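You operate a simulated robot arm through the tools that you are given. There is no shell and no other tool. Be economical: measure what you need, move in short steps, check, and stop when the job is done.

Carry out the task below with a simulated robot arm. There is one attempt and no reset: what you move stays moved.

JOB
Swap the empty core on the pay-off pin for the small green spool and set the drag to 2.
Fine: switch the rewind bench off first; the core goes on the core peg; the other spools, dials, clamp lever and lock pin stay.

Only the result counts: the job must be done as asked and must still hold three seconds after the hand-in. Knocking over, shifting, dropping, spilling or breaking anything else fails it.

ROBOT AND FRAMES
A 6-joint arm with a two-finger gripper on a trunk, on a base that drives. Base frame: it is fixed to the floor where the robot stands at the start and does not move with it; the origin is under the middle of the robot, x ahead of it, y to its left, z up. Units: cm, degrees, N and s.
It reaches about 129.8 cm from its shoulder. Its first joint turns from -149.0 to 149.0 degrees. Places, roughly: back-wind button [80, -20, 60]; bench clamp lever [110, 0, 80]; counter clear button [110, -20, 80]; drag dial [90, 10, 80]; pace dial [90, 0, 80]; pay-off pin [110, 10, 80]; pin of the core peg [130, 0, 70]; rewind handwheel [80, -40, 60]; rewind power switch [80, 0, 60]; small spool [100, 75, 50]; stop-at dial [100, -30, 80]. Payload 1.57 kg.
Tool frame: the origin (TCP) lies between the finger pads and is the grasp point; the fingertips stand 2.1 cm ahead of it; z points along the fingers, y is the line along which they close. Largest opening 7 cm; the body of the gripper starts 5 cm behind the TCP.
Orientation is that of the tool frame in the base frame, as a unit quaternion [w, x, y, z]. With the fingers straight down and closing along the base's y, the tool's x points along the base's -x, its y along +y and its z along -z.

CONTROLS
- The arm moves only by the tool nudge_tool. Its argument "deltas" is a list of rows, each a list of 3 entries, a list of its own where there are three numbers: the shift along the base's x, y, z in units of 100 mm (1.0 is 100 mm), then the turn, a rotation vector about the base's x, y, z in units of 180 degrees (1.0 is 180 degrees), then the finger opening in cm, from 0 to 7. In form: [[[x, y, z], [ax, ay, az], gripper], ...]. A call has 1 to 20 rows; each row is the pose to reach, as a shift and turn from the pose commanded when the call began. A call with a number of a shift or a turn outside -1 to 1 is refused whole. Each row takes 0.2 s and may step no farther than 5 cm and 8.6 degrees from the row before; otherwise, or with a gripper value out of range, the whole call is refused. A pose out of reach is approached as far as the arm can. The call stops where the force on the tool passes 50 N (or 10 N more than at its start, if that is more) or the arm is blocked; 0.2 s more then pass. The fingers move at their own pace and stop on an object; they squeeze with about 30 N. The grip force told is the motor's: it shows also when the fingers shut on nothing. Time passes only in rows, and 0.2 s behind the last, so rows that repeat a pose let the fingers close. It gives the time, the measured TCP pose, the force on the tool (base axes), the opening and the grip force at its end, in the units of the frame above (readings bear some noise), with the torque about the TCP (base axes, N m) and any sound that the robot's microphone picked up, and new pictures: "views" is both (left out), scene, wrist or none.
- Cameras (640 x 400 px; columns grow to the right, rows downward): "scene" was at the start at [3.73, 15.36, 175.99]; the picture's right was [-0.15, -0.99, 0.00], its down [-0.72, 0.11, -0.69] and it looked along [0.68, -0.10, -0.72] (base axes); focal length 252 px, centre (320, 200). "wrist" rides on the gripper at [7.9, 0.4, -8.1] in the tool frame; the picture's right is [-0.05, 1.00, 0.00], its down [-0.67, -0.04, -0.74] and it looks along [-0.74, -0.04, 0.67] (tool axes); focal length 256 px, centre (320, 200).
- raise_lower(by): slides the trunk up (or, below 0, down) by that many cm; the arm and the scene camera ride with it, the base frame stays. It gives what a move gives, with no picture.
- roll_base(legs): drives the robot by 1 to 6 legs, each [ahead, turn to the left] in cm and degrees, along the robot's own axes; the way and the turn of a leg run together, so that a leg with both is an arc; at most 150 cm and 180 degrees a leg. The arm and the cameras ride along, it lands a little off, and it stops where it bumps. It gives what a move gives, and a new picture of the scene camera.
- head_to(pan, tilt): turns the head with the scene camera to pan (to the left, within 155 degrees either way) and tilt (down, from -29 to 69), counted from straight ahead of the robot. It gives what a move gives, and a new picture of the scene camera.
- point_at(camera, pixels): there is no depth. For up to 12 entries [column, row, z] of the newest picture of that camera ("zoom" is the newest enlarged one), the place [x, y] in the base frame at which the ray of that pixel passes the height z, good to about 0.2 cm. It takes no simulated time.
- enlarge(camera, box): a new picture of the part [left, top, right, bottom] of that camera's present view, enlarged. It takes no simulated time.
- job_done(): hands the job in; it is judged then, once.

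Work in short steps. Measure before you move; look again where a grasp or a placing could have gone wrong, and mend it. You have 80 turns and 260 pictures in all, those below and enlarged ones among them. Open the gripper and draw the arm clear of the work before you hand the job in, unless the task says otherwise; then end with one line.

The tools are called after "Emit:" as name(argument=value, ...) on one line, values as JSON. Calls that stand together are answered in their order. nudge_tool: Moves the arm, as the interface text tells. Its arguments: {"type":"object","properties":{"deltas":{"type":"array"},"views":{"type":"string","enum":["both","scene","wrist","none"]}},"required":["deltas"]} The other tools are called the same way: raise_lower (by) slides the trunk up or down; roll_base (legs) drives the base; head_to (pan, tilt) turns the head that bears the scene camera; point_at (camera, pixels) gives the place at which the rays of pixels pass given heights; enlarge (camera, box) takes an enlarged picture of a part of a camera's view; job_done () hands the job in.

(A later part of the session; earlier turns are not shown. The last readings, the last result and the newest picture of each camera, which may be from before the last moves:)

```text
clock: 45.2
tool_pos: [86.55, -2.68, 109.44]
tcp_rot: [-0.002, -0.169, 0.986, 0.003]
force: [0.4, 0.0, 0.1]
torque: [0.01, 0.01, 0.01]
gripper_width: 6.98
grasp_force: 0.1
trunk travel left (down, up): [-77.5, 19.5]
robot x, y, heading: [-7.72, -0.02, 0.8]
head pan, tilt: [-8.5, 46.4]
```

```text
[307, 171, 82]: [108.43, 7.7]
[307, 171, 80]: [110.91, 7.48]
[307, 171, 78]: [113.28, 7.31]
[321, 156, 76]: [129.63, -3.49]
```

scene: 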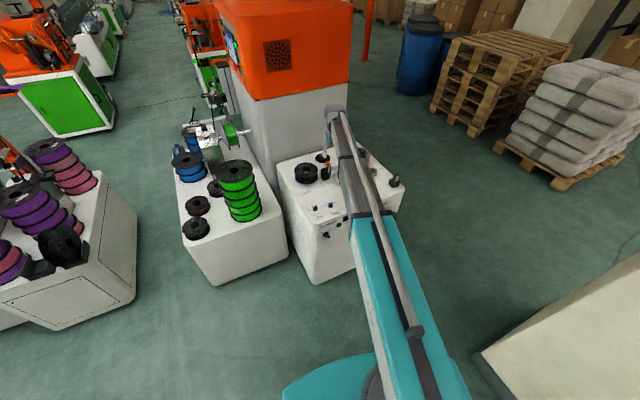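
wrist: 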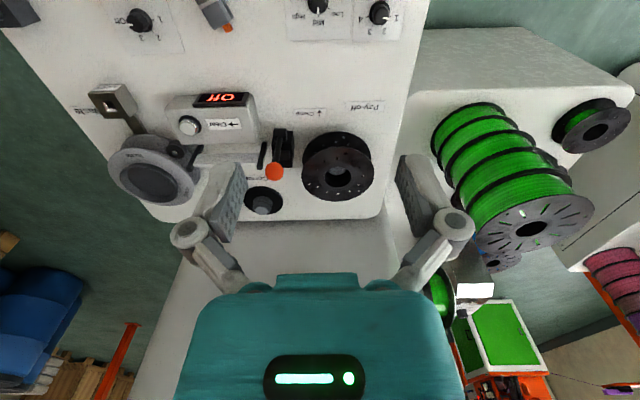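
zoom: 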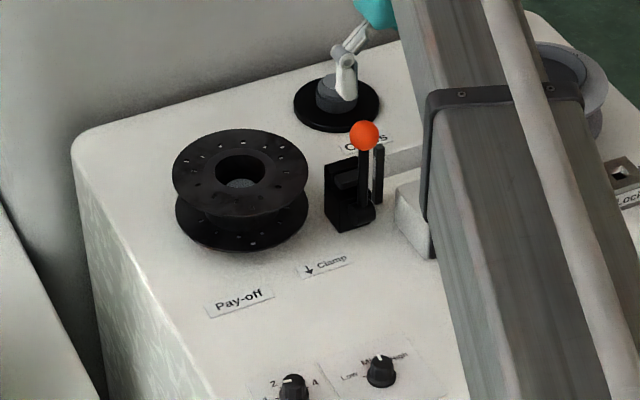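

The core's flanges look ~14 cm wide with a ~5 cm bore, pin top visible inside. I move the hand over it and lower the trunk for a close look into the bore.

Emit:
nudge_tool(deltas=[[[0.4, 0.2, 0], [0, 0, 0], 7], [[0.8, 0.4, 0], [0, 0, 0], 7], [[1.0, 0.6, 0], [0, 0, 0], 7], [[1.0, 0.9, 0], [0, 0, 0], 7]], views="none")

Emit:
nudge_tool(deltas=[[[0.4, 0.1, 0], [0, 0, 0], 7], [[0.8, 0.1, 0], [0, 0, 0], 7]], views="none")

Emit:
raise_lower(by=-14)

Emit:
nudge_tool(deltas=[[[0, 0, 0], [0, 0, 0], 7]])

```text
clock: 46.2
tool_pos: [96.55, 6.67, 109.43]
tcp_rot: [-0.002, -0.17, 0.985, 0.004]
force: [-0.1, -0.2, 1.4]
torque: [0.0, -0.01, 0.02]
gripper_width: 7.02
grasp_force: 0.1
trunk travel left (down, up): [-77.5, 19.5]
robot x, y, heading: [-7.44, -0.29, 0.4]
head pan, tilt: [-8.5, 46.4]
```

```text
clock: 46.8
tool_pos: [104.75, 7.66, 109.37]
tcp_rot: [-0.003, -0.171, 0.985, 0.003]
force: [-0.9, 0.2, -0.4]
torque: [0.01, 0.01, 0.02]
gripper_width: 7.0
grasp_force: 0.0
trunk travel left (down, up): [-77.5, 19.5]
robot x, y, heading: [-7.57, -0.09, 0.5]
head pan, tilt: [-8.5, 46.4]
```

```text
clock: 48.5
tool_pos: [104.49, 7.64, 95.42]
tcp_rot: [-0.003, -0.17, 0.985, 0.003]
force: [-0.5, 0.1, 0.1]
torque: [0.0, 0.03, -0.02]
gripper_width: 7.01
grasp_force: 0.1
trunk travel left (down, up): [-63.5, 33.5]
robot x, y, heading: [-7.44, -0.22, 0.7]
head pan, tilt: [-8.5, 46.4]
```

```text
clock: 48.9
tool_pos: [104.49, 7.7, 95.46]
tcp_rot: [-0.002, -0.17, 0.985, 0.003]
force: [-1.1, 1.2, -0.6]
torque: [-0.01, 0.02, -0.01]
gripper_width: 7.02
grasp_force: 0.0
trunk travel left (down, up): [-63.5, 33.5]
robot x, y, heading: [-7.29, -0.15, 0.7]
head pan, tilt: [-8.5, 46.4]
```

scene: 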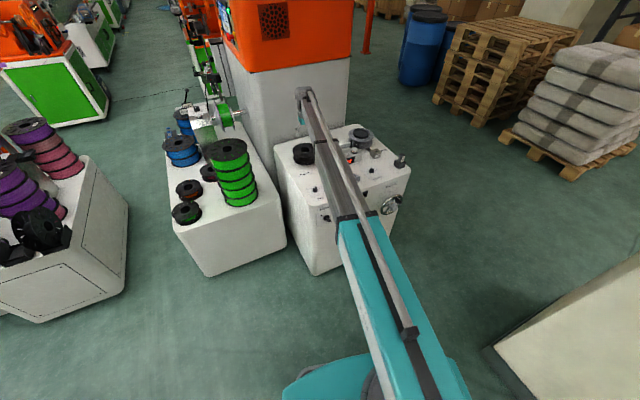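
wrist: 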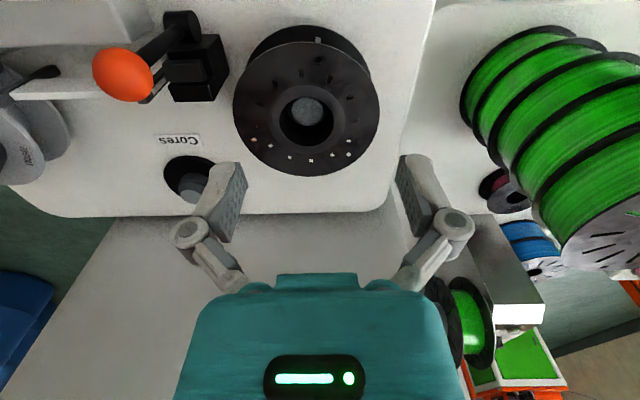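

Now triangulate: hole rim centre (306,115), flange edges, pin top; enlarge bore.

Emit:
enlarge(camera="wrist", box=[220, 15, 390, 190])

Emit:
point_at(camera="wrist", pixels=[[307, 120, 78], [307, 120, 80], [307, 120, 82], [307, 120, 84], [233, 112, 80], [379, 110, 80], [280, 120, 80], [334, 120, 80], [188, 180, 75], [194, 185, 78]])

```text
2.29 times, centred on (305, 102) of wrist
```

zoom: 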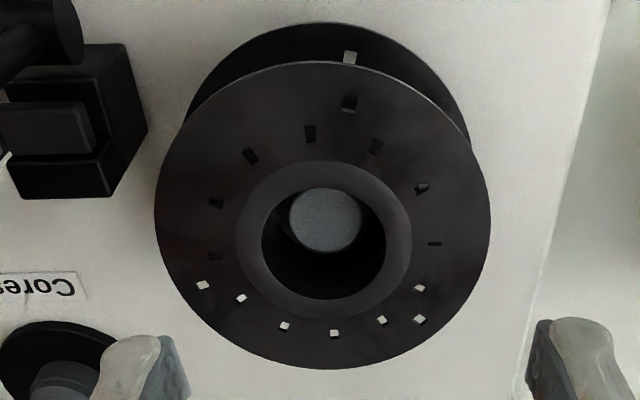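

```text
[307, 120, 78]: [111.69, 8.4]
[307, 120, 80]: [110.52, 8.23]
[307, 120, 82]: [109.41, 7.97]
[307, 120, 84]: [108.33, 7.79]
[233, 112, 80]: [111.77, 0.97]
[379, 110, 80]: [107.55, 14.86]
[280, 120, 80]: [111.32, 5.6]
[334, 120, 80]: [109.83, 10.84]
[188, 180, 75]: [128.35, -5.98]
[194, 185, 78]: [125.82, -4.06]
```

Depth is poorly conditioned; I lower the trunk 6 cm for vertical parallax (tips would be at z≈87).

Emit:
raise_lower(by=-6)

Emit:
enlarge(camera="wrist", box=[200, 0, 400, 190])

```text
clock: 49.9
tool_pos: [104.51, 7.68, 89.31]
tcp_rot: [-0.003, -0.17, 0.985, 0.004]
force: [-0.9, -0.7, 0.1]
torque: [-0.01, 0.0, 0.02]
gripper_width: 7.0
grasp_force: 0.0
trunk travel left (down, up): [-57.5, 39.5]
robot x, y, heading: [-7.68, -0.38, 0.7]
head pan, tilt: [-8.5, 46.4]
```

```text
2.11 times, centred on (300, 95) of wrist
```

zoom: 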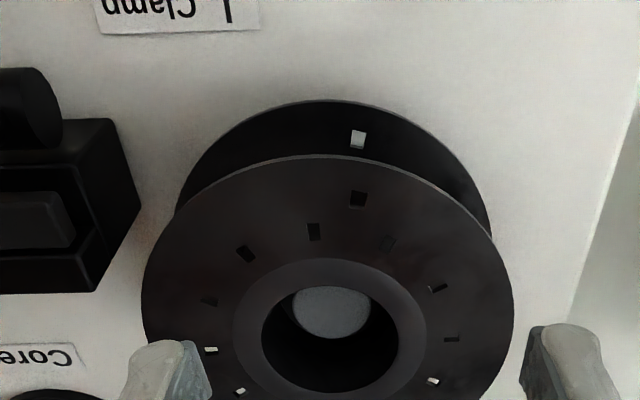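

From scale change: flange ≈14.5 cm, bore ≈5.35 cm, top at z≈80.6, centre ≈(110.1, 8.0). Verify with point_at, and determine the pin's top height.

Emit:
nudge_tool(deltas=[[[0, 0, 0], [0, 0, 0], 7]])

Emit:
point_at(camera="wrist", pixels=[[304.7, 157.6, 80.6], [304.7, 149.5, 80], [304.7, 149.5, 79], [304.7, 149.5, 78], [304.7, 149.5, 77], [216, 150, 80.6], [391, 145, 80.6], [238, 90, 75], [387, 90, 75]])

```text
clock: 50.2
tool_pos: [104.53, 7.69, 89.26]
tcp_rot: [-0.002, -0.17, 0.985, 0.004]
force: [-0.1, -0.3, 0.3]
torque: [0.01, 0.01, -0.01]
gripper_width: 7.02
grasp_force: 0.1
trunk travel left (down, up): [-57.5, 39.5]
robot x, y, heading: [-7.68, 0.08, 0.4]
head pan, tilt: [-8.5, 46.4]
```

scene: 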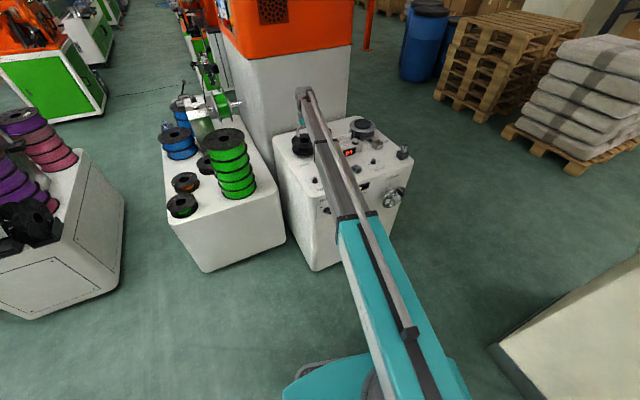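
wrist: 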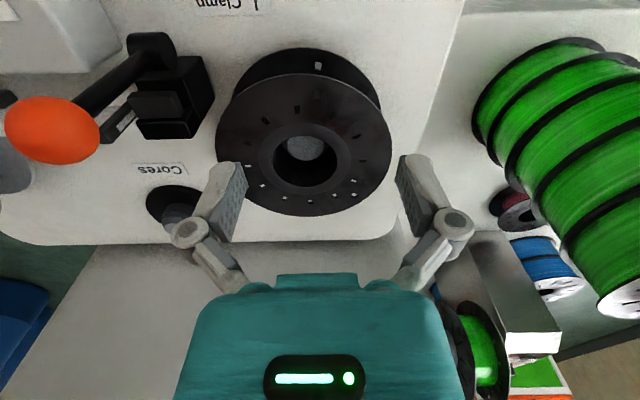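

```text
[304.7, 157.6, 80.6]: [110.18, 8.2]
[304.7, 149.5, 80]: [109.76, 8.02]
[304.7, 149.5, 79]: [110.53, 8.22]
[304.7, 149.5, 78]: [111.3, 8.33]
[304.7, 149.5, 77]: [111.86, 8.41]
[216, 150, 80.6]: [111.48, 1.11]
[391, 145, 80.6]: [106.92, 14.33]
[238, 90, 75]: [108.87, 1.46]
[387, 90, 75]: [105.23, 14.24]
```

Bore centre (110.15, 8.15, 80.6), pin top ~1 cm below the rim. Flanges exceed the 7 cm opening, so I'll grip from inside the bore by opening outward. Move over centre with fingers at 2.2 cm and drop to z≈84.6.

Emit:
nudge_tool(deltas=[[[0.3, 0.02, 0], [0, 0, 0], 2.2], [[0.56, 0.046, 0], [0, 0, 0], 2.2], [[0.56, 0.046, 0], [0, 0, 0], 2.2], [[0.56, 0.046, 0], [0, 0, 0], 2.2]], views="none")

Emit:
raise_lower(by=-4.5)

Emit:
nudge_tool(deltas=[[[0, 0, 0], [0, 0, 0], 2.2]])

Emit:
enlarge(camera="wrist", box=[220, 100, 420, 280])

```text
clock: 51.2
tool_pos: [108.43, 8.16, 89.27]
tcp_rot: [-0.003, -0.172, 0.985, 0.003]
force: [-0.3, 0.0, -0.8]
torque: [-0.01, 0.03, 0.06]
gripper_width: 2.18
grasp_force: 0.0
out of reach, approached as far as the arm can: row 2, 3, 4
trunk travel left (down, up): [-57.5, 39.5]
robot x, y, heading: [-7.79, 0.02, 0.6]
head pan, tilt: [-8.5, 46.4]
```

```text
clock: 52.1
tool_pos: [108.43, 8.07, 84.91]
tcp_rot: [-0.002, -0.17, 0.985, 0.003]
force: [-0.1, -0.4, 0.0]
torque: [-0.01, 0.04, 0.01]
gripper_width: 2.22
grasp_force: 0.0
trunk travel left (down, up): [-53.0, 44.0]
robot x, y, heading: [-7.35, -0.32, 0.5]
head pan, tilt: [-8.5, 46.4]
```

```text
clock: 52.5
tool_pos: [108.34, 7.98, 84.76]
tcp_rot: [-0.002, -0.172, 0.985, 0.003]
force: [0.9, 0.2, -0.1]
torque: [0.02, -0.01, 0.0]
gripper_width: 2.2
grasp_force: 0.0
trunk travel left (down, up): [-53.0, 44.0]
robot x, y, heading: [-7.43, -0.26, 0.9]
head pan, tilt: [-8.5, 46.4]
```

scene: 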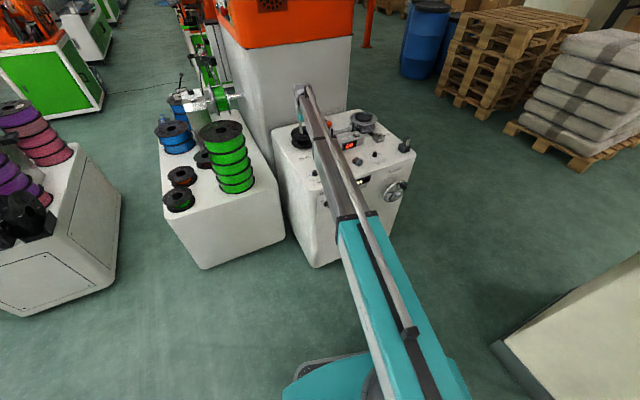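
wrist: 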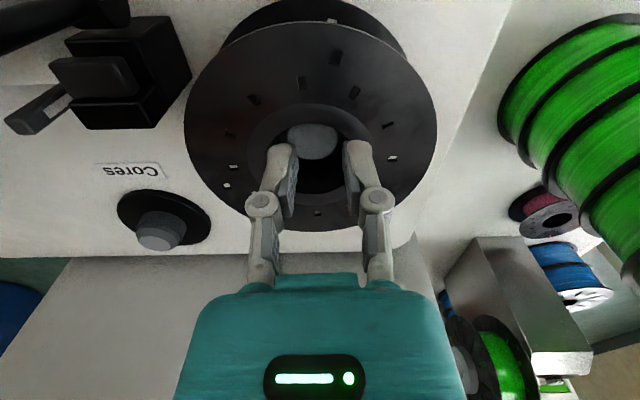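

```text
2.22 times, centred on (320, 190) of wrist
```

zoom: 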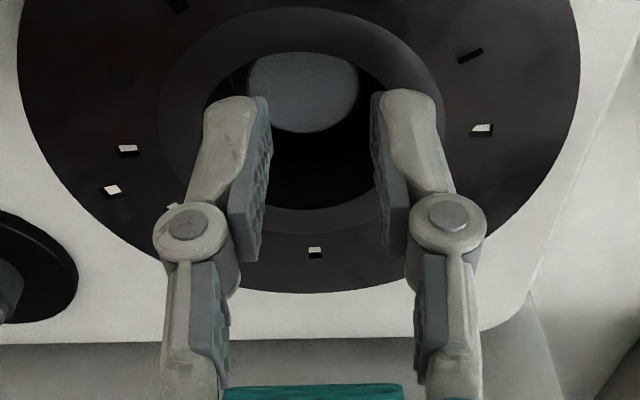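

Arm reach ran out at x=108.4. I raise 5 cm, drive forward 14 cm (hand will ride forward above the core area, clear of everything), then re-position.

Emit:
raise_lower(by=8)

Emit:
nudge_tool(deltas=[[[-0.4, 0, 0], [0, 0, 0], 2.2], [[-0.8, 0, 0], [0, 0, 0], 2.2]], views="none")

Emit:
roll_base(legs=[[14, 0]])

```text
clock: 53.7
tool_pos: [108.32, 8.02, 92.89]
tcp_rot: [-0.002, -0.17, 0.985, 0.003]
force: [-0.5, 0.3, -0.3]
torque: [0.0, 0.01, 0.01]
gripper_width: 2.21
grasp_force: 0.0
trunk travel left (down, up): [-61.0, 36.0]
robot x, y, heading: [-7.39, -0.49, 0.6]
head pan, tilt: [-8.5, 46.4]
```

```text
clock: 54.3
tool_pos: [100.34, 8.11, 92.9]
tcp_rot: [0.0, -0.17, 0.985, 0.004]
force: [-0.6, 0.2, -0.4]
torque: [0.0, 0.0, -0.02]
gripper_width: 2.2
grasp_force: 0.1
out of reach, approached as far as the arm can: row 2
trunk travel left (down, up): [-61.0, 36.0]
robot x, y, heading: [-7.54, 0.32, 0.8]
head pan, tilt: [-8.5, 46.4]
```

```text
clock: 55.8
tool_pos: [114.19, 7.8, 92.86]
tcp_rot: [-0.002, -0.169, 0.986, 0.004]
force: [0.9, 1.3, 0.7]
torque: [0.01, 0.0, -0.05]
gripper_width: 2.22
grasp_force: 0.0
trunk travel left (down, up): [-61.0, 36.0]
robot x, y, heading: [6.89, 0.07, 0.7]
head pan, tilt: [-8.5, 46.4]
```

scene: 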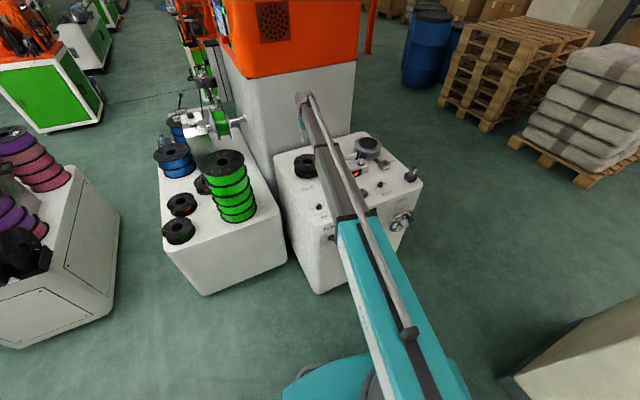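

Now at (114.2, 7.8); shift back over the bore and lower to z≈84.

Emit:
nudge_tool(deltas=[[[-0.2, 0.02, 0], [0, 0, 0], 2.2], [[-0.4, 0.03, 0], [0, 0, 0], 2.2], [[-0.4, 0.03, 0], [0, 0, 0], 2.2]], views="none")

Emit:
raise_lower(by=-8.9)

Emit:
nudge_tool(deltas=[[[0, 0, 0], [0, 0, 0], 2.2]], views="wrist")

Emit:
enlarge(camera="wrist", box=[220, 100, 420, 280])

Emit:
enlarge(camera="scene", box=[270, 80, 350, 190])

```text
clock: 56.6
tool_pos: [110.07, 8.07, 92.82]
tcp_rot: [-0.003, -0.17, 0.985, 0.004]
force: [0.8, 0.1, -0.6]
torque: [0.01, -0.02, -0.02]
gripper_width: 2.21
grasp_force: 0.0
trunk travel left (down, up): [-61.0, 36.0]
robot x, y, heading: [6.11, -0.03, 0.5]
head pan, tilt: [-8.5, 46.4]
```

```text
clock: 57.8
tool_pos: [110.17, 8.19, 83.95]
tcp_rot: [-0.003, -0.17, 0.985, 0.003]
force: [0.3, 0.0, 0.1]
torque: [-0.01, 0.0, 0.01]
gripper_width: 2.22
grasp_force: 0.1
trunk travel left (down, up): [-52.1, 44.9]
robot x, y, heading: [6.78, 0.29, 0.5]
head pan, tilt: [-8.5, 46.4]
```

```text
clock: 58.2
tool_pos: [110.17, 8.17, 84.06]
tcp_rot: [-0.003, -0.169, 0.986, 0.003]
force: [1.1, 0.1, -0.8]
torque: [0.04, 0.0, 0.01]
gripper_width: 2.19
grasp_force: 0.2
trunk travel left (down, up): [-52.1, 44.9]
robot x, y, heading: [6.44, -0.35, 0.5]
head pan, tilt: [-8.5, 46.4]
```

wrist: 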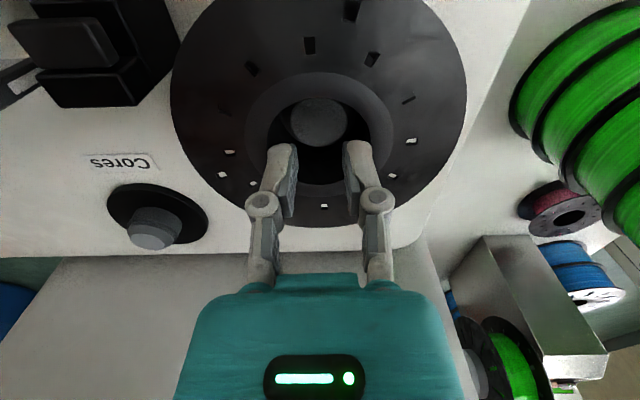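

```text
2.22 times, centred on (320, 190) of wrist
```

zoom: 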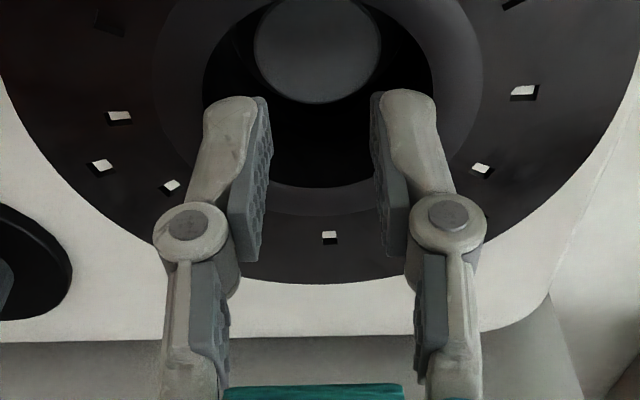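

```text
3.64 times, centred on (310, 135) of scene
```

zoom: 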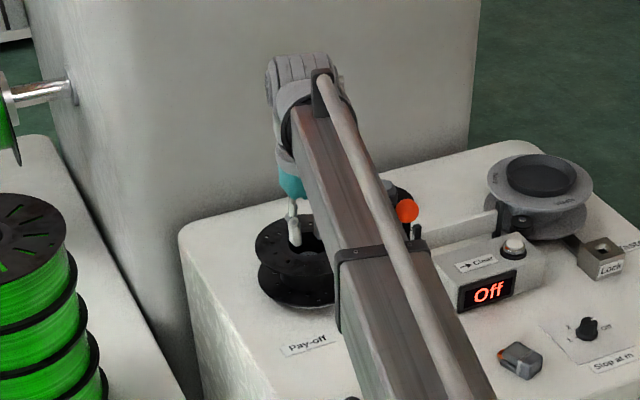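

Fingers are centred over the bore. Descend 2.0 cm gently.

Emit:
nudge_tool(deltas=[[[0, 0, -0.1], [0, 0, 0], 2.2], [[0, 0, -0.15], [0, 0, 0], 2.2], [[0, 0, -0.18], [0, 0, 0], 2.2], [[0, 0, -0.2], [0, 0, 0], 2.2]], views="wrist")

Emit:
enlarge(camera="wrist", box=[220, 100, 420, 280])

```text
clock: 59.2
tool_pos: [110.17, 8.27, 83.9]
tcp_rot: [-0.003, -0.17, 0.985, 0.003]
force: [0.6, -0.5, -0.4]
torque: [-0.02, 0.01, -0.05]
gripper_width: 2.2
grasp_force: 0.0
out of reach, approached as far as the arm can: row 1, 2, 3, 4
trunk travel left (down, up): [-52.1, 44.9]
robot x, y, heading: [6.38, -0.2, 0.5]
head pan, tilt: [-8.5, 46.4]
```

wrist: 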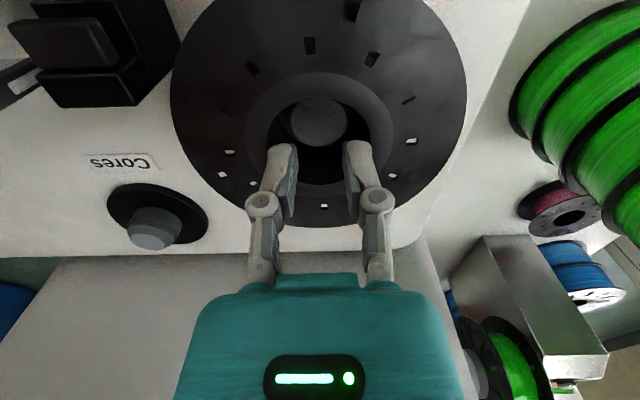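

```text
2.22 times, centred on (320, 190) of wrist
```

zoom: 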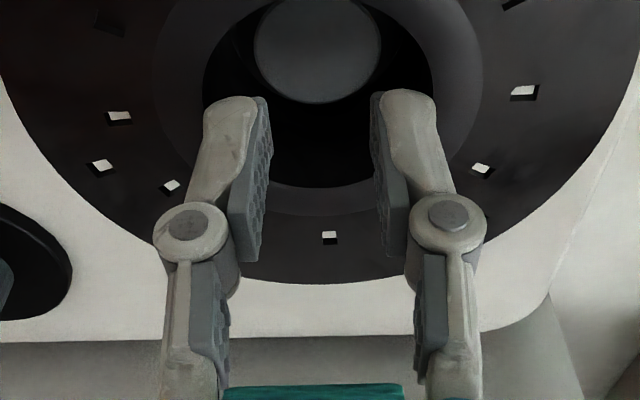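

The arm is at its lower limit; I raise the arm 10 cm and lower the trunk by 10 to gain vertical freedom.

Emit:
nudge_tool(deltas=[[[0, 0, 0.3], [0, 0, 0], 2.2], [[0, 0, 0.7], [0, 0, 0], 2.2], [[0, 0, 1.0], [0, 0, 0], 2.2]], views="none")

Emit:
raise_lower(by=-10)

Emit:
nudge_tool(deltas=[[[0, 0, -0.02], [0, 0, 0], 2.2]], views="wrist")

```text
clock: 60.0
tool_pos: [110.14, 8.09, 84.05]
tcp_rot: [-0.002, -0.169, 0.986, 0.004]
force: [-0.2, -0.5, 0.9]
torque: [0.01, 0.0, 0.01]
gripper_width: 2.22
grasp_force: 0.0
out of reach, approached as far as the arm can: row 1, 2, 3
trunk travel left (down, up): [-52.1, 44.9]
robot x, y, heading: [6.35, 0.32, 0.7]
head pan, tilt: [-8.5, 46.4]
```

```text
clock: 60.7
tool_pos: [109.96, 8.08, 80.8]
tcp_rot: [0.009, -0.17, 0.985, 0.001]
force: [-2.6, -2.7, 85.3]
torque: [-0.04, -0.13, -0.01]
gripper_width: 2.8
grasp_force: 26.8
trunk travel left (down, up): [-48.0, 49.0]
robot x, y, heading: [6.37, 0.02, 0.5]
head pan, tilt: [-8.5, 46.4]
stopped: the force on the tool passed its limit at 132 N (the readings are from after the stop); the commanded pose is now the measured one
```

```text
clock: 61.0
tool_pos: [109.96, 8.11, 80.91]
tcp_rot: [0.01, -0.17, 0.985, 0.001]
force: [-0.1, 2.9, 98.4]
torque: [-0.19, 0.62, 0.01]
gripper_width: 0.6
grasp_force: 28.0
trunk travel left (down, up): [-48.0, 49.0]
robot x, y, heading: [6.13, -0.39, 0.6]
head pan, tilt: [-8.5, 46.4]
stopped in row 1: the force on the tool passed its limit at 104 N (the readings are from after the stop); the commanded pose is now the measured one
```

wrist: 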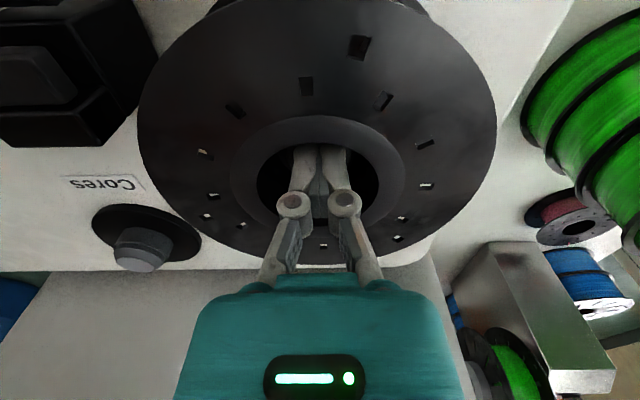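

The arm is a horizontal boom: height is set only by the trunk. Tips are pressing on the pin top (z≈78.8). Raise the trunk 0.5 cm to relieve.

Emit:
raise_lower(by=0.6)

Emit:
nudge_tool(deltas=[[[0, 0, 0], [0, 0, 0], 2], [[0, 0, 0], [0, 0, 0], 2]])

```text
clock: 61.6
tool_pos: [110.64, 8.09, 80.51]
tcp_rot: [0.007, -0.17, 0.985, 0.001]
force: [-1.5, -0.7, 21.5]
torque: [-0.08, 0.16, -0.02]
gripper_width: 2.64
grasp_force: 16.0
trunk travel left (down, up): [-48.6, 48.4]
robot x, y, heading: [6.58, -0.06, 0.3]
head pan, tilt: [-8.5, 46.4]
```

```text
clock: 62.2
tool_pos: [110.7, 8.05, 80.66]
tcp_rot: [0.006, -0.17, 0.985, 0.001]
force: [4.2, 0.1, 24.9]
torque: [-0.09, 0.09, -0.03]
gripper_width: 1.99
grasp_force: 0.1
trunk travel left (down, up): [-48.6, 48.4]
robot x, y, heading: [6.43, 0.2, 0.5]
head pan, tilt: [-8.5, 46.4]
```

scene: 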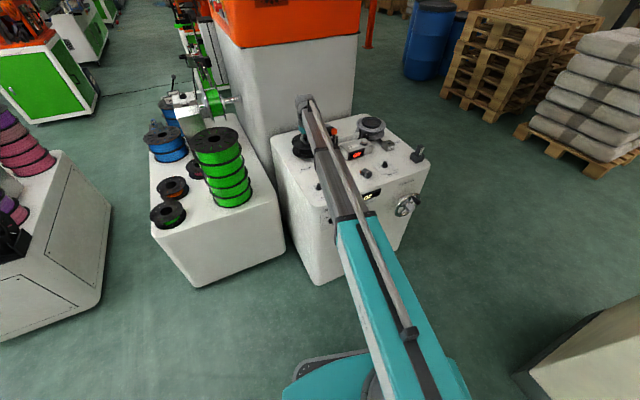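
wrist: 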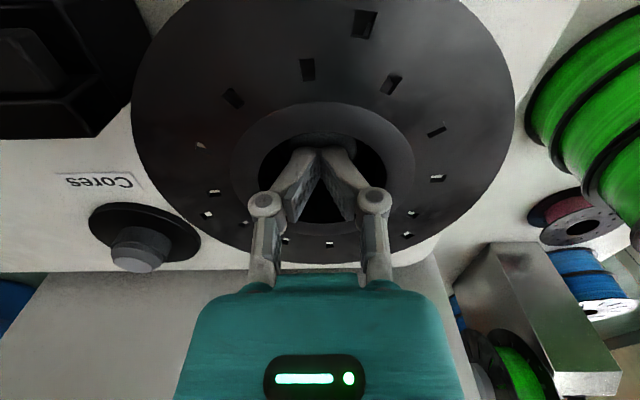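

Fingertips are still pressing (25 N) and bent; raise by another 0.7 cm.

Emit:
raise_lower(by=0.7)

Emit:
nudge_tool(deltas=[[[0, 0, 0], [0, 0, 0], 2], [[0, 0, 0], [0, 0, 0], 2]], views="wrist")

Emit:
enlarge(camera="wrist", box=[220, 80, 420, 260])

```text
clock: 62.7
tool_pos: [110.75, 8.11, 81.16]
tcp_rot: [0.005, -0.169, 0.986, 0.002]
force: [0.7, 1.3, -0.4]
torque: [-0.01, -0.02, 0.01]
gripper_width: 2.3
grasp_force: 0.1
trunk travel left (down, up): [-49.3, 47.7]
robot x, y, heading: [6.2, -0.14, 0.6]
head pan, tilt: [-8.5, 46.4]
```

```text
clock: 63.3
tool_pos: [110.81, 8.12, 81.14]
tcp_rot: [0.004, -0.169, 0.986, 0.002]
force: [-0.7, 0.8, -0.7]
torque: [-0.03, 0.01, 0.01]
gripper_width: 1.97
grasp_force: 0.0
trunk travel left (down, up): [-49.3, 47.7]
robot x, y, heading: [6.48, -0.19, 0.7]
head pan, tilt: [-8.5, 46.4]
```

wrist: 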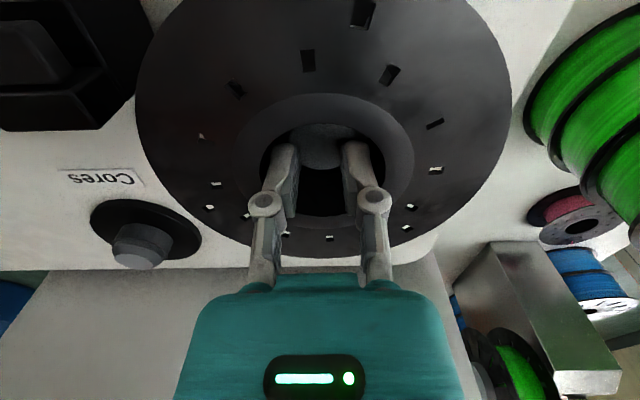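

```text
2.22 times, centred on (320, 170) of wrist
```

zoom: 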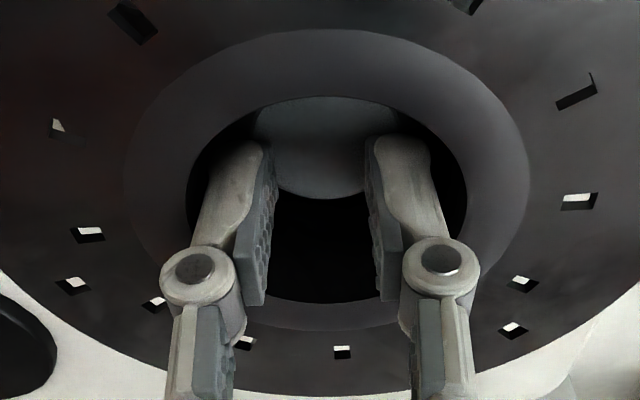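

Free now with tips ~1.5 cm inside the bore. Recentre x by −0.6 and open outward against the bore.

Emit:
nudge_tool(deltas=[[[-0.06, 0, 0], [0, 0, 0], 2], [[-0.06, 0, 0], [0, 0, 0], 3], [[-0.06, 0, 0], [0, 0, 0], 7], [[-0.06, 0, 0], [0, 0, 0], 7]], views="wrist")

```text
clock: 64.3
tool_pos: [110.2, 8.12, 81.2]
tcp_rot: [0.005, -0.169, 0.986, 0.002]
force: [-0.9, 0.9, 1.5]
torque: [0.04, 0.0, -0.01]
gripper_width: 5.7
grasp_force: 0.1
trunk travel left (down, up): [-49.3, 47.7]
robot x, y, heading: [6.09, -0.09, 0.2]
head pan, tilt: [-8.5, 46.4]
```

wrist: 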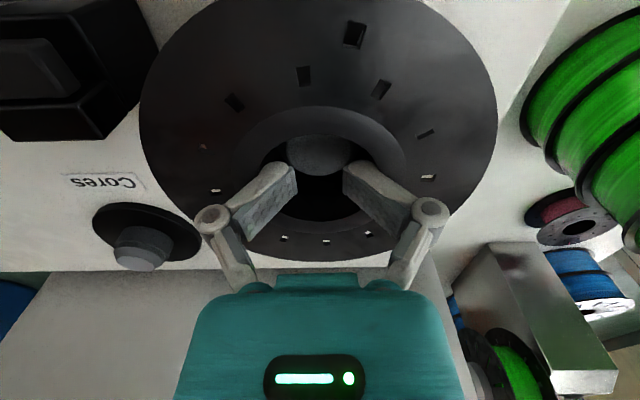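

Fingertips flexed against the bore (adaptive fingers). Test whether this holds with a 1 cm lift.

Emit:
raise_lower(by=1.0)

Emit:
nudge_tool(deltas=[[[0, 0, 0], [0, 0, 0], 7]])

Emit:
enlarge(camera="scene", box=[270, 90, 370, 190])

```text
clock: 64.9
tool_pos: [110.3, 8.29, 82.12]
tcp_rot: [0.006, -0.169, 0.986, 0.001]
force: [-0.3, 0.7, 0.2]
torque: [0.01, 0.0, 0.04]
gripper_width: 7.16
grasp_force: 0.1
trunk travel left (down, up): [-50.3, 46.7]
robot x, y, heading: [6.15, 0.04, 0.4]
head pan, tilt: [-8.5, 46.4]
```

```text
clock: 65.3
tool_pos: [110.27, 8.17, 82.19]
tcp_rot: [0.005, -0.169, 0.986, 0.002]
force: [-0.1, 0.0, 2.3]
torque: [-0.01, -0.01, 0.01]
gripper_width: 7.05
grasp_force: 0.1
trunk travel left (down, up): [-50.3, 46.7]
robot x, y, heading: [6.56, -0.14, 0.6]
head pan, tilt: [-8.5, 46.4]
```

scene: 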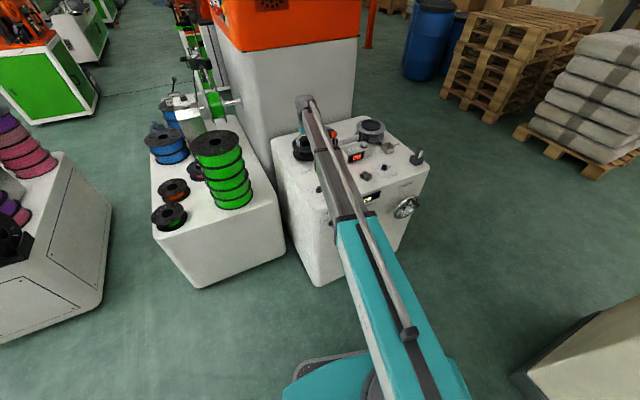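
wrist: 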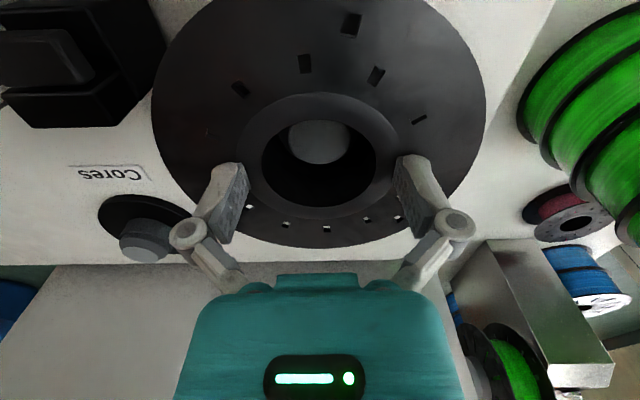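

```text
4.00 times, centred on (320, 140) of scene
```

zoom: 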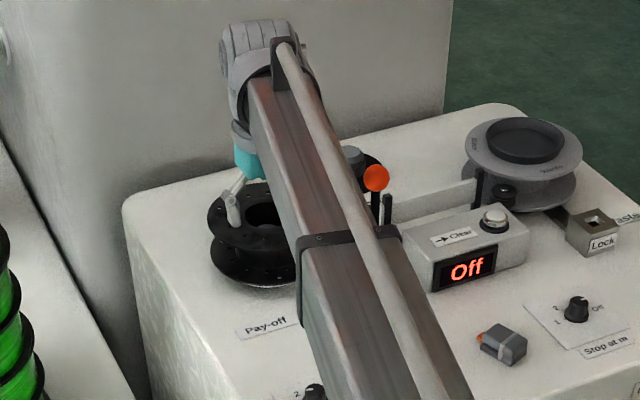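

The outward grip slipped free without moving the core. Better: radial pinch of 4.6 cm – one finger in the bore, the other outside the flange rim. Raise 2 cm, shift 5 cm along tool y (left), opening 6.2.

Emit:
raise_lower(by=2.0)

Emit:
nudge_tool(deltas=[[[-0.08, 0.2, 0], [0, 0, 0], 6.2], [[-0.17, 0.46, 0], [0, 0, 0], 6.2], [[-0.17, 0.46, 0], [0, 0, 0], 6.2]])

Emit:
enlarge(camera="wrist", box=[140, 60, 460, 280])

```text
clock: 66.0
tool_pos: [110.22, 8.2, 84.13]
tcp_rot: [0.005, -0.169, 0.986, 0.002]
force: [-0.2, -1.0, -0.5]
torque: [-0.01, -0.03, 0.0]
gripper_width: 7.02
grasp_force: 0.0
trunk travel left (down, up): [-52.3, 44.7]
robot x, y, heading: [6.21, -0.23, 0.9]
head pan, tilt: [-8.5, 46.4]
```

```text
clock: 66.8
tool_pos: [108.62, 12.79, 84.18]
tcp_rot: [0.004, -0.17, 0.985, 0.002]
force: [1.0, -1.1, -0.3]
torque: [0.0, 0.01, 0.0]
gripper_width: 6.19
grasp_force: 0.0
trunk travel left (down, up): [-52.3, 44.7]
robot x, y, heading: [6.47, 0.55, 0.6]
head pan, tilt: [-8.5, 46.4]
```

scene: 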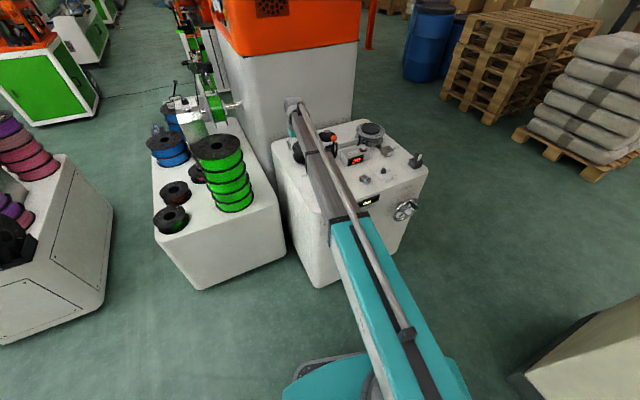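
wrist: 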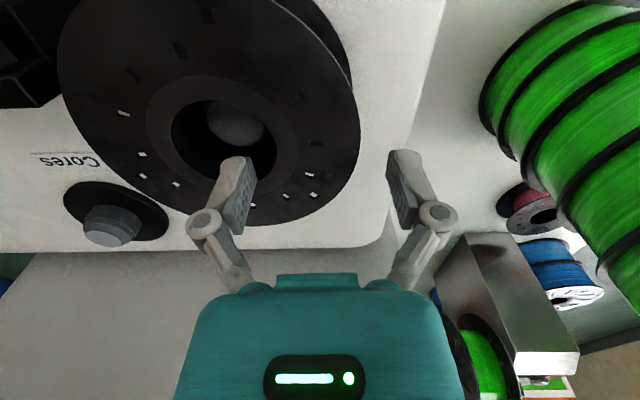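

```text
1.82 times, centred on (300, 170) of wrist
```

zoom: 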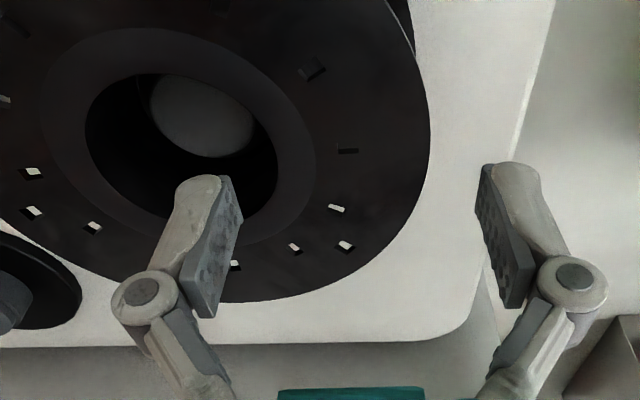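

Inner finger over the bore, outer outside the rim. Lower 2.9 cm then close.

Emit:
raise_lower(by=-2.9)

Emit:
nudge_tool(deltas=[[[0, 0, 0], [0, 0, 0], 5.5], [[0, 0, 0], [0, 0, 0], 4.5], [[0, 0, 0], [0, 0, 0], 4], [[0, 0, 0], [0, 0, 0], 4]], views="wrist")

Emit:
enlarge(camera="wrist", box=[140, 60, 460, 280])

```text
clock: 67.5
tool_pos: [108.52, 12.74, 81.26]
tcp_rot: [0.005, -0.168, 0.986, 0.002]
force: [-0.1, -0.3, 0.5]
torque: [-0.01, -0.02, -0.02]
gripper_width: 6.21
grasp_force: 0.0
trunk travel left (down, up): [-49.4, 47.6]
robot x, y, heading: [6.74, -0.04, 0.5]
head pan, tilt: [-8.5, 46.4]
```

```text
clock: 68.5
tool_pos: [108.67, 12.66, 81.25]
tcp_rot: [0.005, -0.169, 0.986, 0.001]
force: [2.4, -3.2, 2.7]
torque: [-0.19, -0.14, 0.05]
gripper_width: 4.28
grasp_force: 29.7
trunk travel left (down, up): [-49.4, 47.6]
robot x, y, heading: [6.36, 0.21, 0.5]
head pan, tilt: [-8.5, 46.4]
```

wrist: 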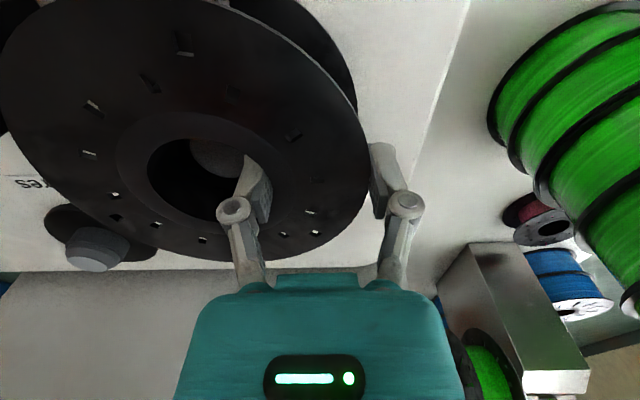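

```text
1.82 times, centred on (300, 170) of wrist
```

zoom: 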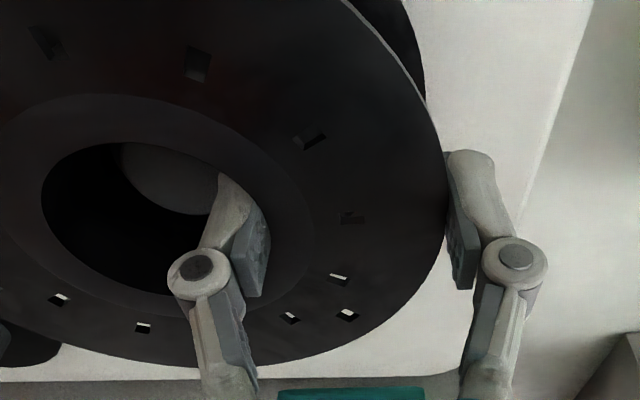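

Gripped: 4.28 cm at ~30 N. Lift 2 cm and check.

Emit:
nudge_tool(deltas=[[[0, 0, 0], [0, 0, 0], 2], [[0, 0, 0], [0, 0, 0], 2]], views="none")

Emit:
raise_lower(by=2.5)

Emit:
nudge_tool(deltas=[[[0, 0, 0], [0, 0, 0], 2]])

Emit:
enlarge(camera="scene", box=[260, 80, 380, 190])

```text
clock: 69.1
tool_pos: [108.7, 12.7, 81.17]
tcp_rot: [0.005, -0.17, 0.986, 0.001]
force: [3.2, -2.8, 3.1]
torque: [-0.35, -0.21, 0.09]
gripper_width: 4.25
grasp_force: 30.0
trunk travel left (down, up): [-49.4, 47.6]
robot x, y, heading: [6.71, 0.34, 0.3]
head pan, tilt: [-8.5, 46.4]
```

```text
clock: 69.8
tool_pos: [108.65, 12.74, 83.73]
tcp_rot: [0.004, -0.17, 0.985, 0.001]
force: [0.4, 0.3, -1.1]
torque: [0.09, 0.04, -0.03]
gripper_width: 4.21
grasp_force: 30.6
trunk travel left (down, up): [-51.9, 45.1]
robot x, y, heading: [6.44, 0.53, 0.9]
head pan, tilt: [-8.5, 46.4]
```

```text
clock: 70.2
tool_pos: [108.68, 12.8, 83.83]
tcp_rot: [0.004, -0.169, 0.986, 0.001]
force: [0.8, 0.2, -1.1]
torque: [0.09, 0.03, 0.0]
gripper_width: 4.22
grasp_force: 29.7
trunk travel left (down, up): [-51.9, 45.1]
robot x, y, heading: [6.37, -0.23, 0.3]
head pan, tilt: [-8.5, 46.4]
```

scene: 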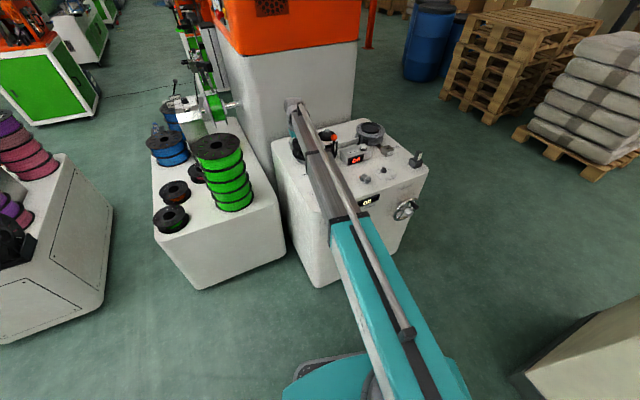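
wrist: 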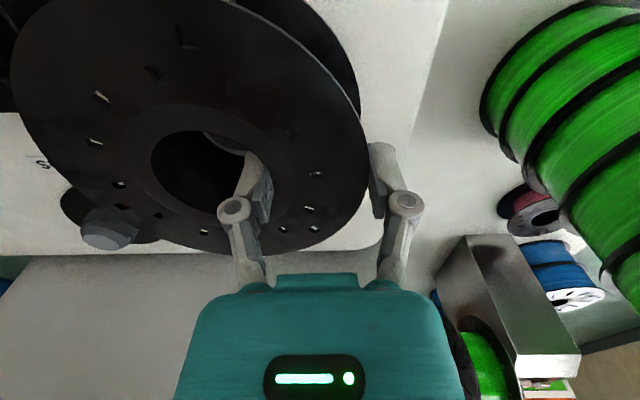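

```text
3.64 times, centred on (320, 135) of scene
```

zoom: 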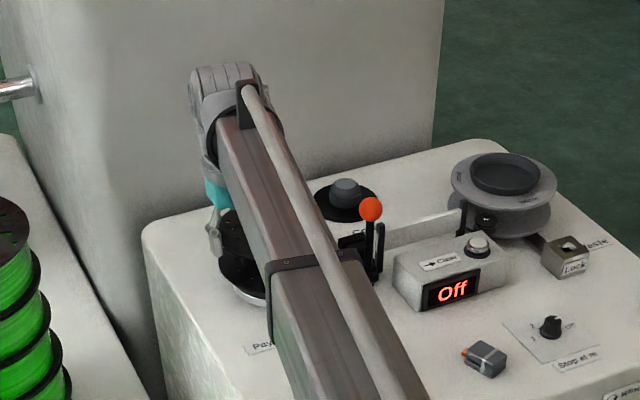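

Lifted and held (~2 N). Now measure the core peg pin in the wrist view at (110,237).

Emit:
enlarge(camera="wrist", box=[40, 170, 180, 270])

Emit:
point_at(camera="zoom", pixels=[[320, 200, 78.8]])

Emit:
enlarge(camera="scene", box=[340, 120, 380, 150])

```text
4.00 times, centred on (110, 220) of wrist
```

zoom: 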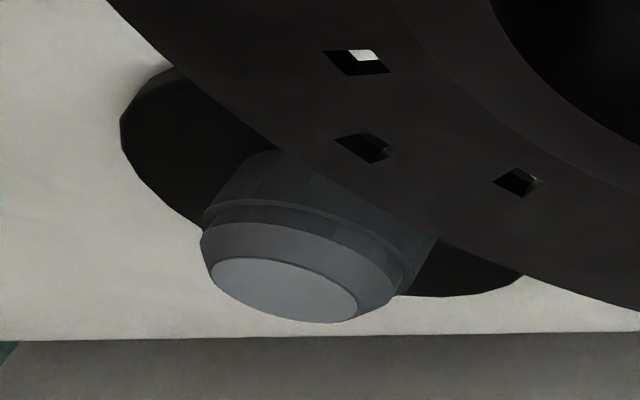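

```text
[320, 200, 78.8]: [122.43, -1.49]
```

```text
13.33 times, centred on (360, 135) of scene
```

zoom: 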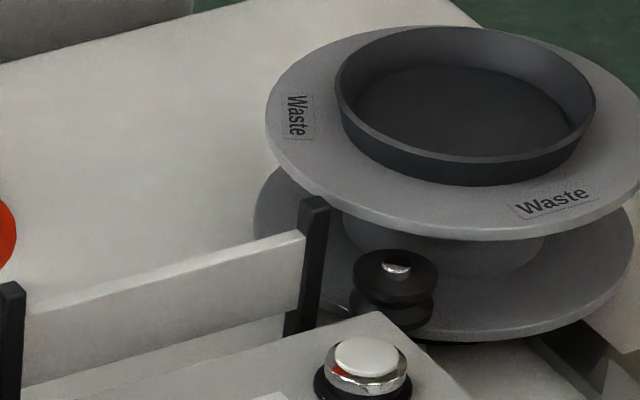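

Emit:
point_at(camera="wrist", pixels=[[101, 242.5, 80], [101, 242.5, 79], [101, 242.5, 78], [101, 242.5, 77]])

Emit:
point_at(camera="scene", pixels=[[327.4, 131, 80], [327.4, 131, 79], [327.4, 131, 78], [327.4, 131, 77]])

```text
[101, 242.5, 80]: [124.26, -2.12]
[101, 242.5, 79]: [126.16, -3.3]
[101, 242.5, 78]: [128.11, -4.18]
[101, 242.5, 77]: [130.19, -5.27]
```

```text
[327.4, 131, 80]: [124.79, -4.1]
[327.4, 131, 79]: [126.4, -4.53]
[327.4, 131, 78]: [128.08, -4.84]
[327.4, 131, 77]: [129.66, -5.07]
```

Before transport, check the bench's back edge / tower wall location behind it.

Emit:
point_at(camera="wrist", pixels=[[60, 252, 75], [200, 255, 75], [350, 248, 75], [30, 262, 70], [200, 262, 70]])

Emit:
raise_lower(by=18)

Emit:
nudge_tool(deltas=[[[0, 0, 0], [0, 0, 0], 2]])

```text
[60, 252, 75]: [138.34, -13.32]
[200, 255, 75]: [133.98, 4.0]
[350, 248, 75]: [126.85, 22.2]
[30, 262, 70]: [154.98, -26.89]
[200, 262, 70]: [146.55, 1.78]
```

```text
clock: 72.2
tool_pos: [108.62, 12.71, 101.66]
tcp_rot: [0.004, -0.169, 0.986, 0.001]
force: [-0.5, -0.2, -1.4]
torque: [0.09, 0.01, 0.02]
gripper_width: 4.22
grasp_force: 30.0
trunk travel left (down, up): [-69.9, 27.1]
robot x, y, heading: [6.67, 0.04, 0.6]
head pan, tilt: [-8.5, 46.4]
```

```text
clock: 72.6
tool_pos: [108.54, 12.67, 101.81]
tcp_rot: [0.004, -0.17, 0.985, 0.002]
force: [-0.1, -0.3, -1.8]
torque: [0.09, 0.0, -0.01]
gripper_width: 4.25
grasp_force: 29.9
trunk travel left (down, up): [-69.9, 27.1]
robot x, y, heading: [6.29, -0.09, 0.3]
head pan, tilt: [-8.5, 46.4]
```

scene: 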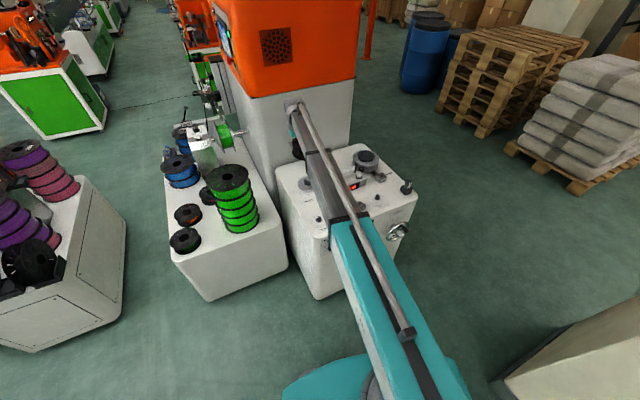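
wrist: 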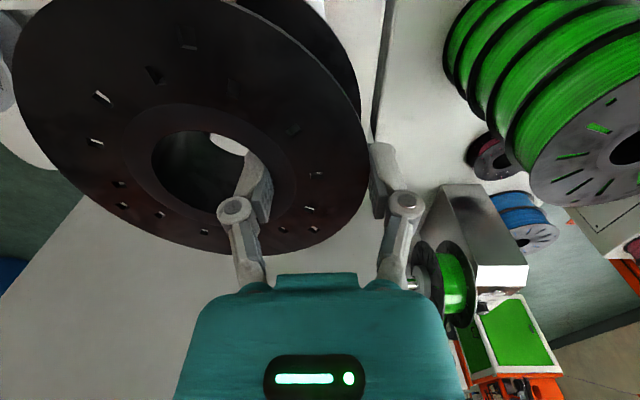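

Core held at height. Drive forward 6 cm, then swing the tool toward the peg at height.

Emit:
roll_base(legs=[[6, 0]])

Emit:
nudge_tool(deltas=[[[0.2, -0.4, 0], [0, 0, 0], 2], [[0.4, -0.8, 0], [0, 0, 0], 2], [[0.6, -1.0, 0], [0, 0, 0], 2]])

```text
clock: 73.7
tool_pos: [114.66, 12.82, 101.66]
tcp_rot: [0.005, -0.17, 0.985, 0.002]
force: [-0.3, 0.7, -0.9]
torque: [0.09, 0.01, 0.0]
gripper_width: 4.22
grasp_force: 30.5
trunk travel left (down, up): [-69.9, 27.1]
robot x, y, heading: [12.42, 0.08, 0.8]
head pan, tilt: [-8.5, 46.4]
```

scene: 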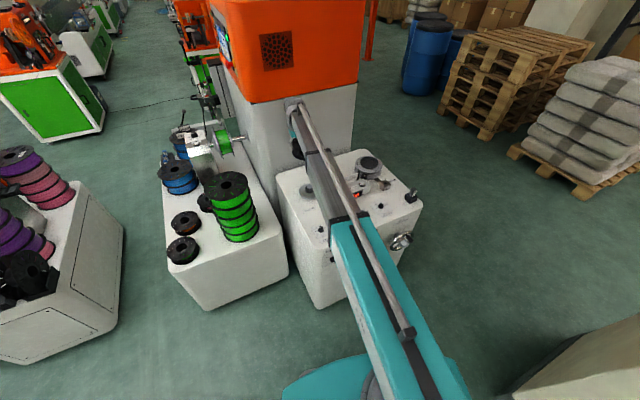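

```text
clock: 74.5
tool_pos: [120.51, 3.14, 101.72]
tcp_rot: [0.004, -0.169, 0.986, 0.001]
force: [-0.2, 0.5, -2.3]
torque: [0.07, 0.0, 0.01]
gripper_width: 4.2
grasp_force: 30.2
out of reach, approached as far as the arm can: row 2
trunk travel left (down, up): [-69.9, 27.1]
robot x, y, heading: [12.3, -0.02, 0.7]
head pan, tilt: [-8.5, 46.4]
```

scene: 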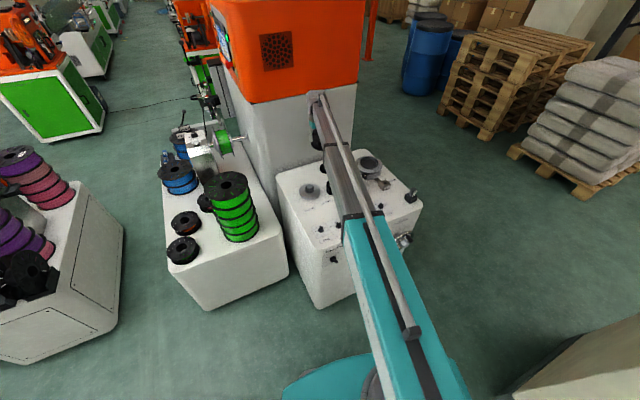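
wrist: 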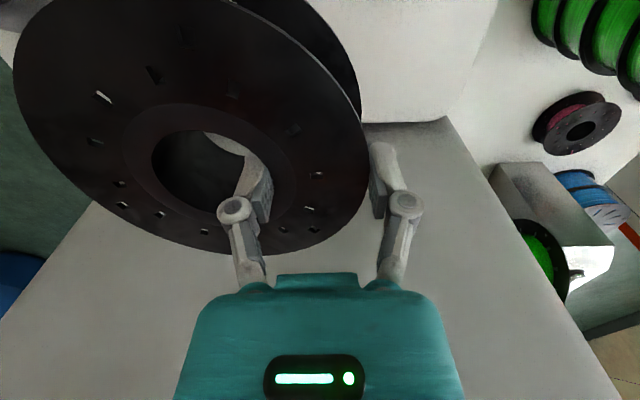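

The boom hides the peg; I swing further right briefly to see it from the scene camera.

Emit:
nudge_tool(deltas=[[[0, -0.4, 0], [0, 0, 0], 2], [[0, -0.8, 0], [0, 0, 0], 2], [[0, -1.0, 0], [0, 0, 0], 2]], views="none")

Emit:
enlarge(camera="scene", box=[280, 140, 380, 220])

```text
clock: 75.3
tool_pos: [120.63, -7.29, 101.71]
tcp_rot: [0.003, -0.17, 0.985, 0.002]
force: [-1.0, 1.0, -1.3]
torque: [0.06, 0.01, 0.0]
gripper_width: 4.24
grasp_force: 30.5
trunk travel left (down, up): [-69.9, 27.1]
robot x, y, heading: [12.21, 0.11, 0.8]
head pan, tilt: [-8.5, 46.4]
```

```text
5.00 times, centred on (330, 180) of scene
```

zoom: 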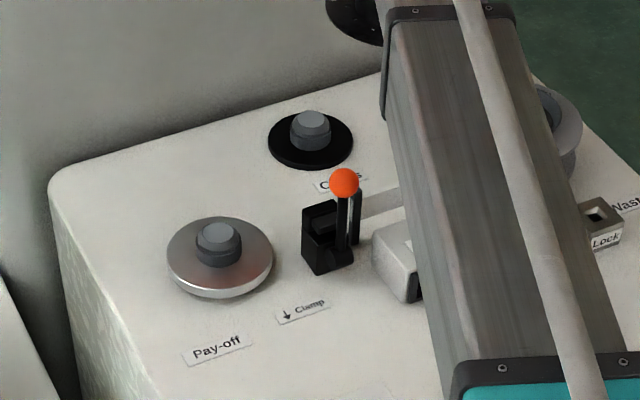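

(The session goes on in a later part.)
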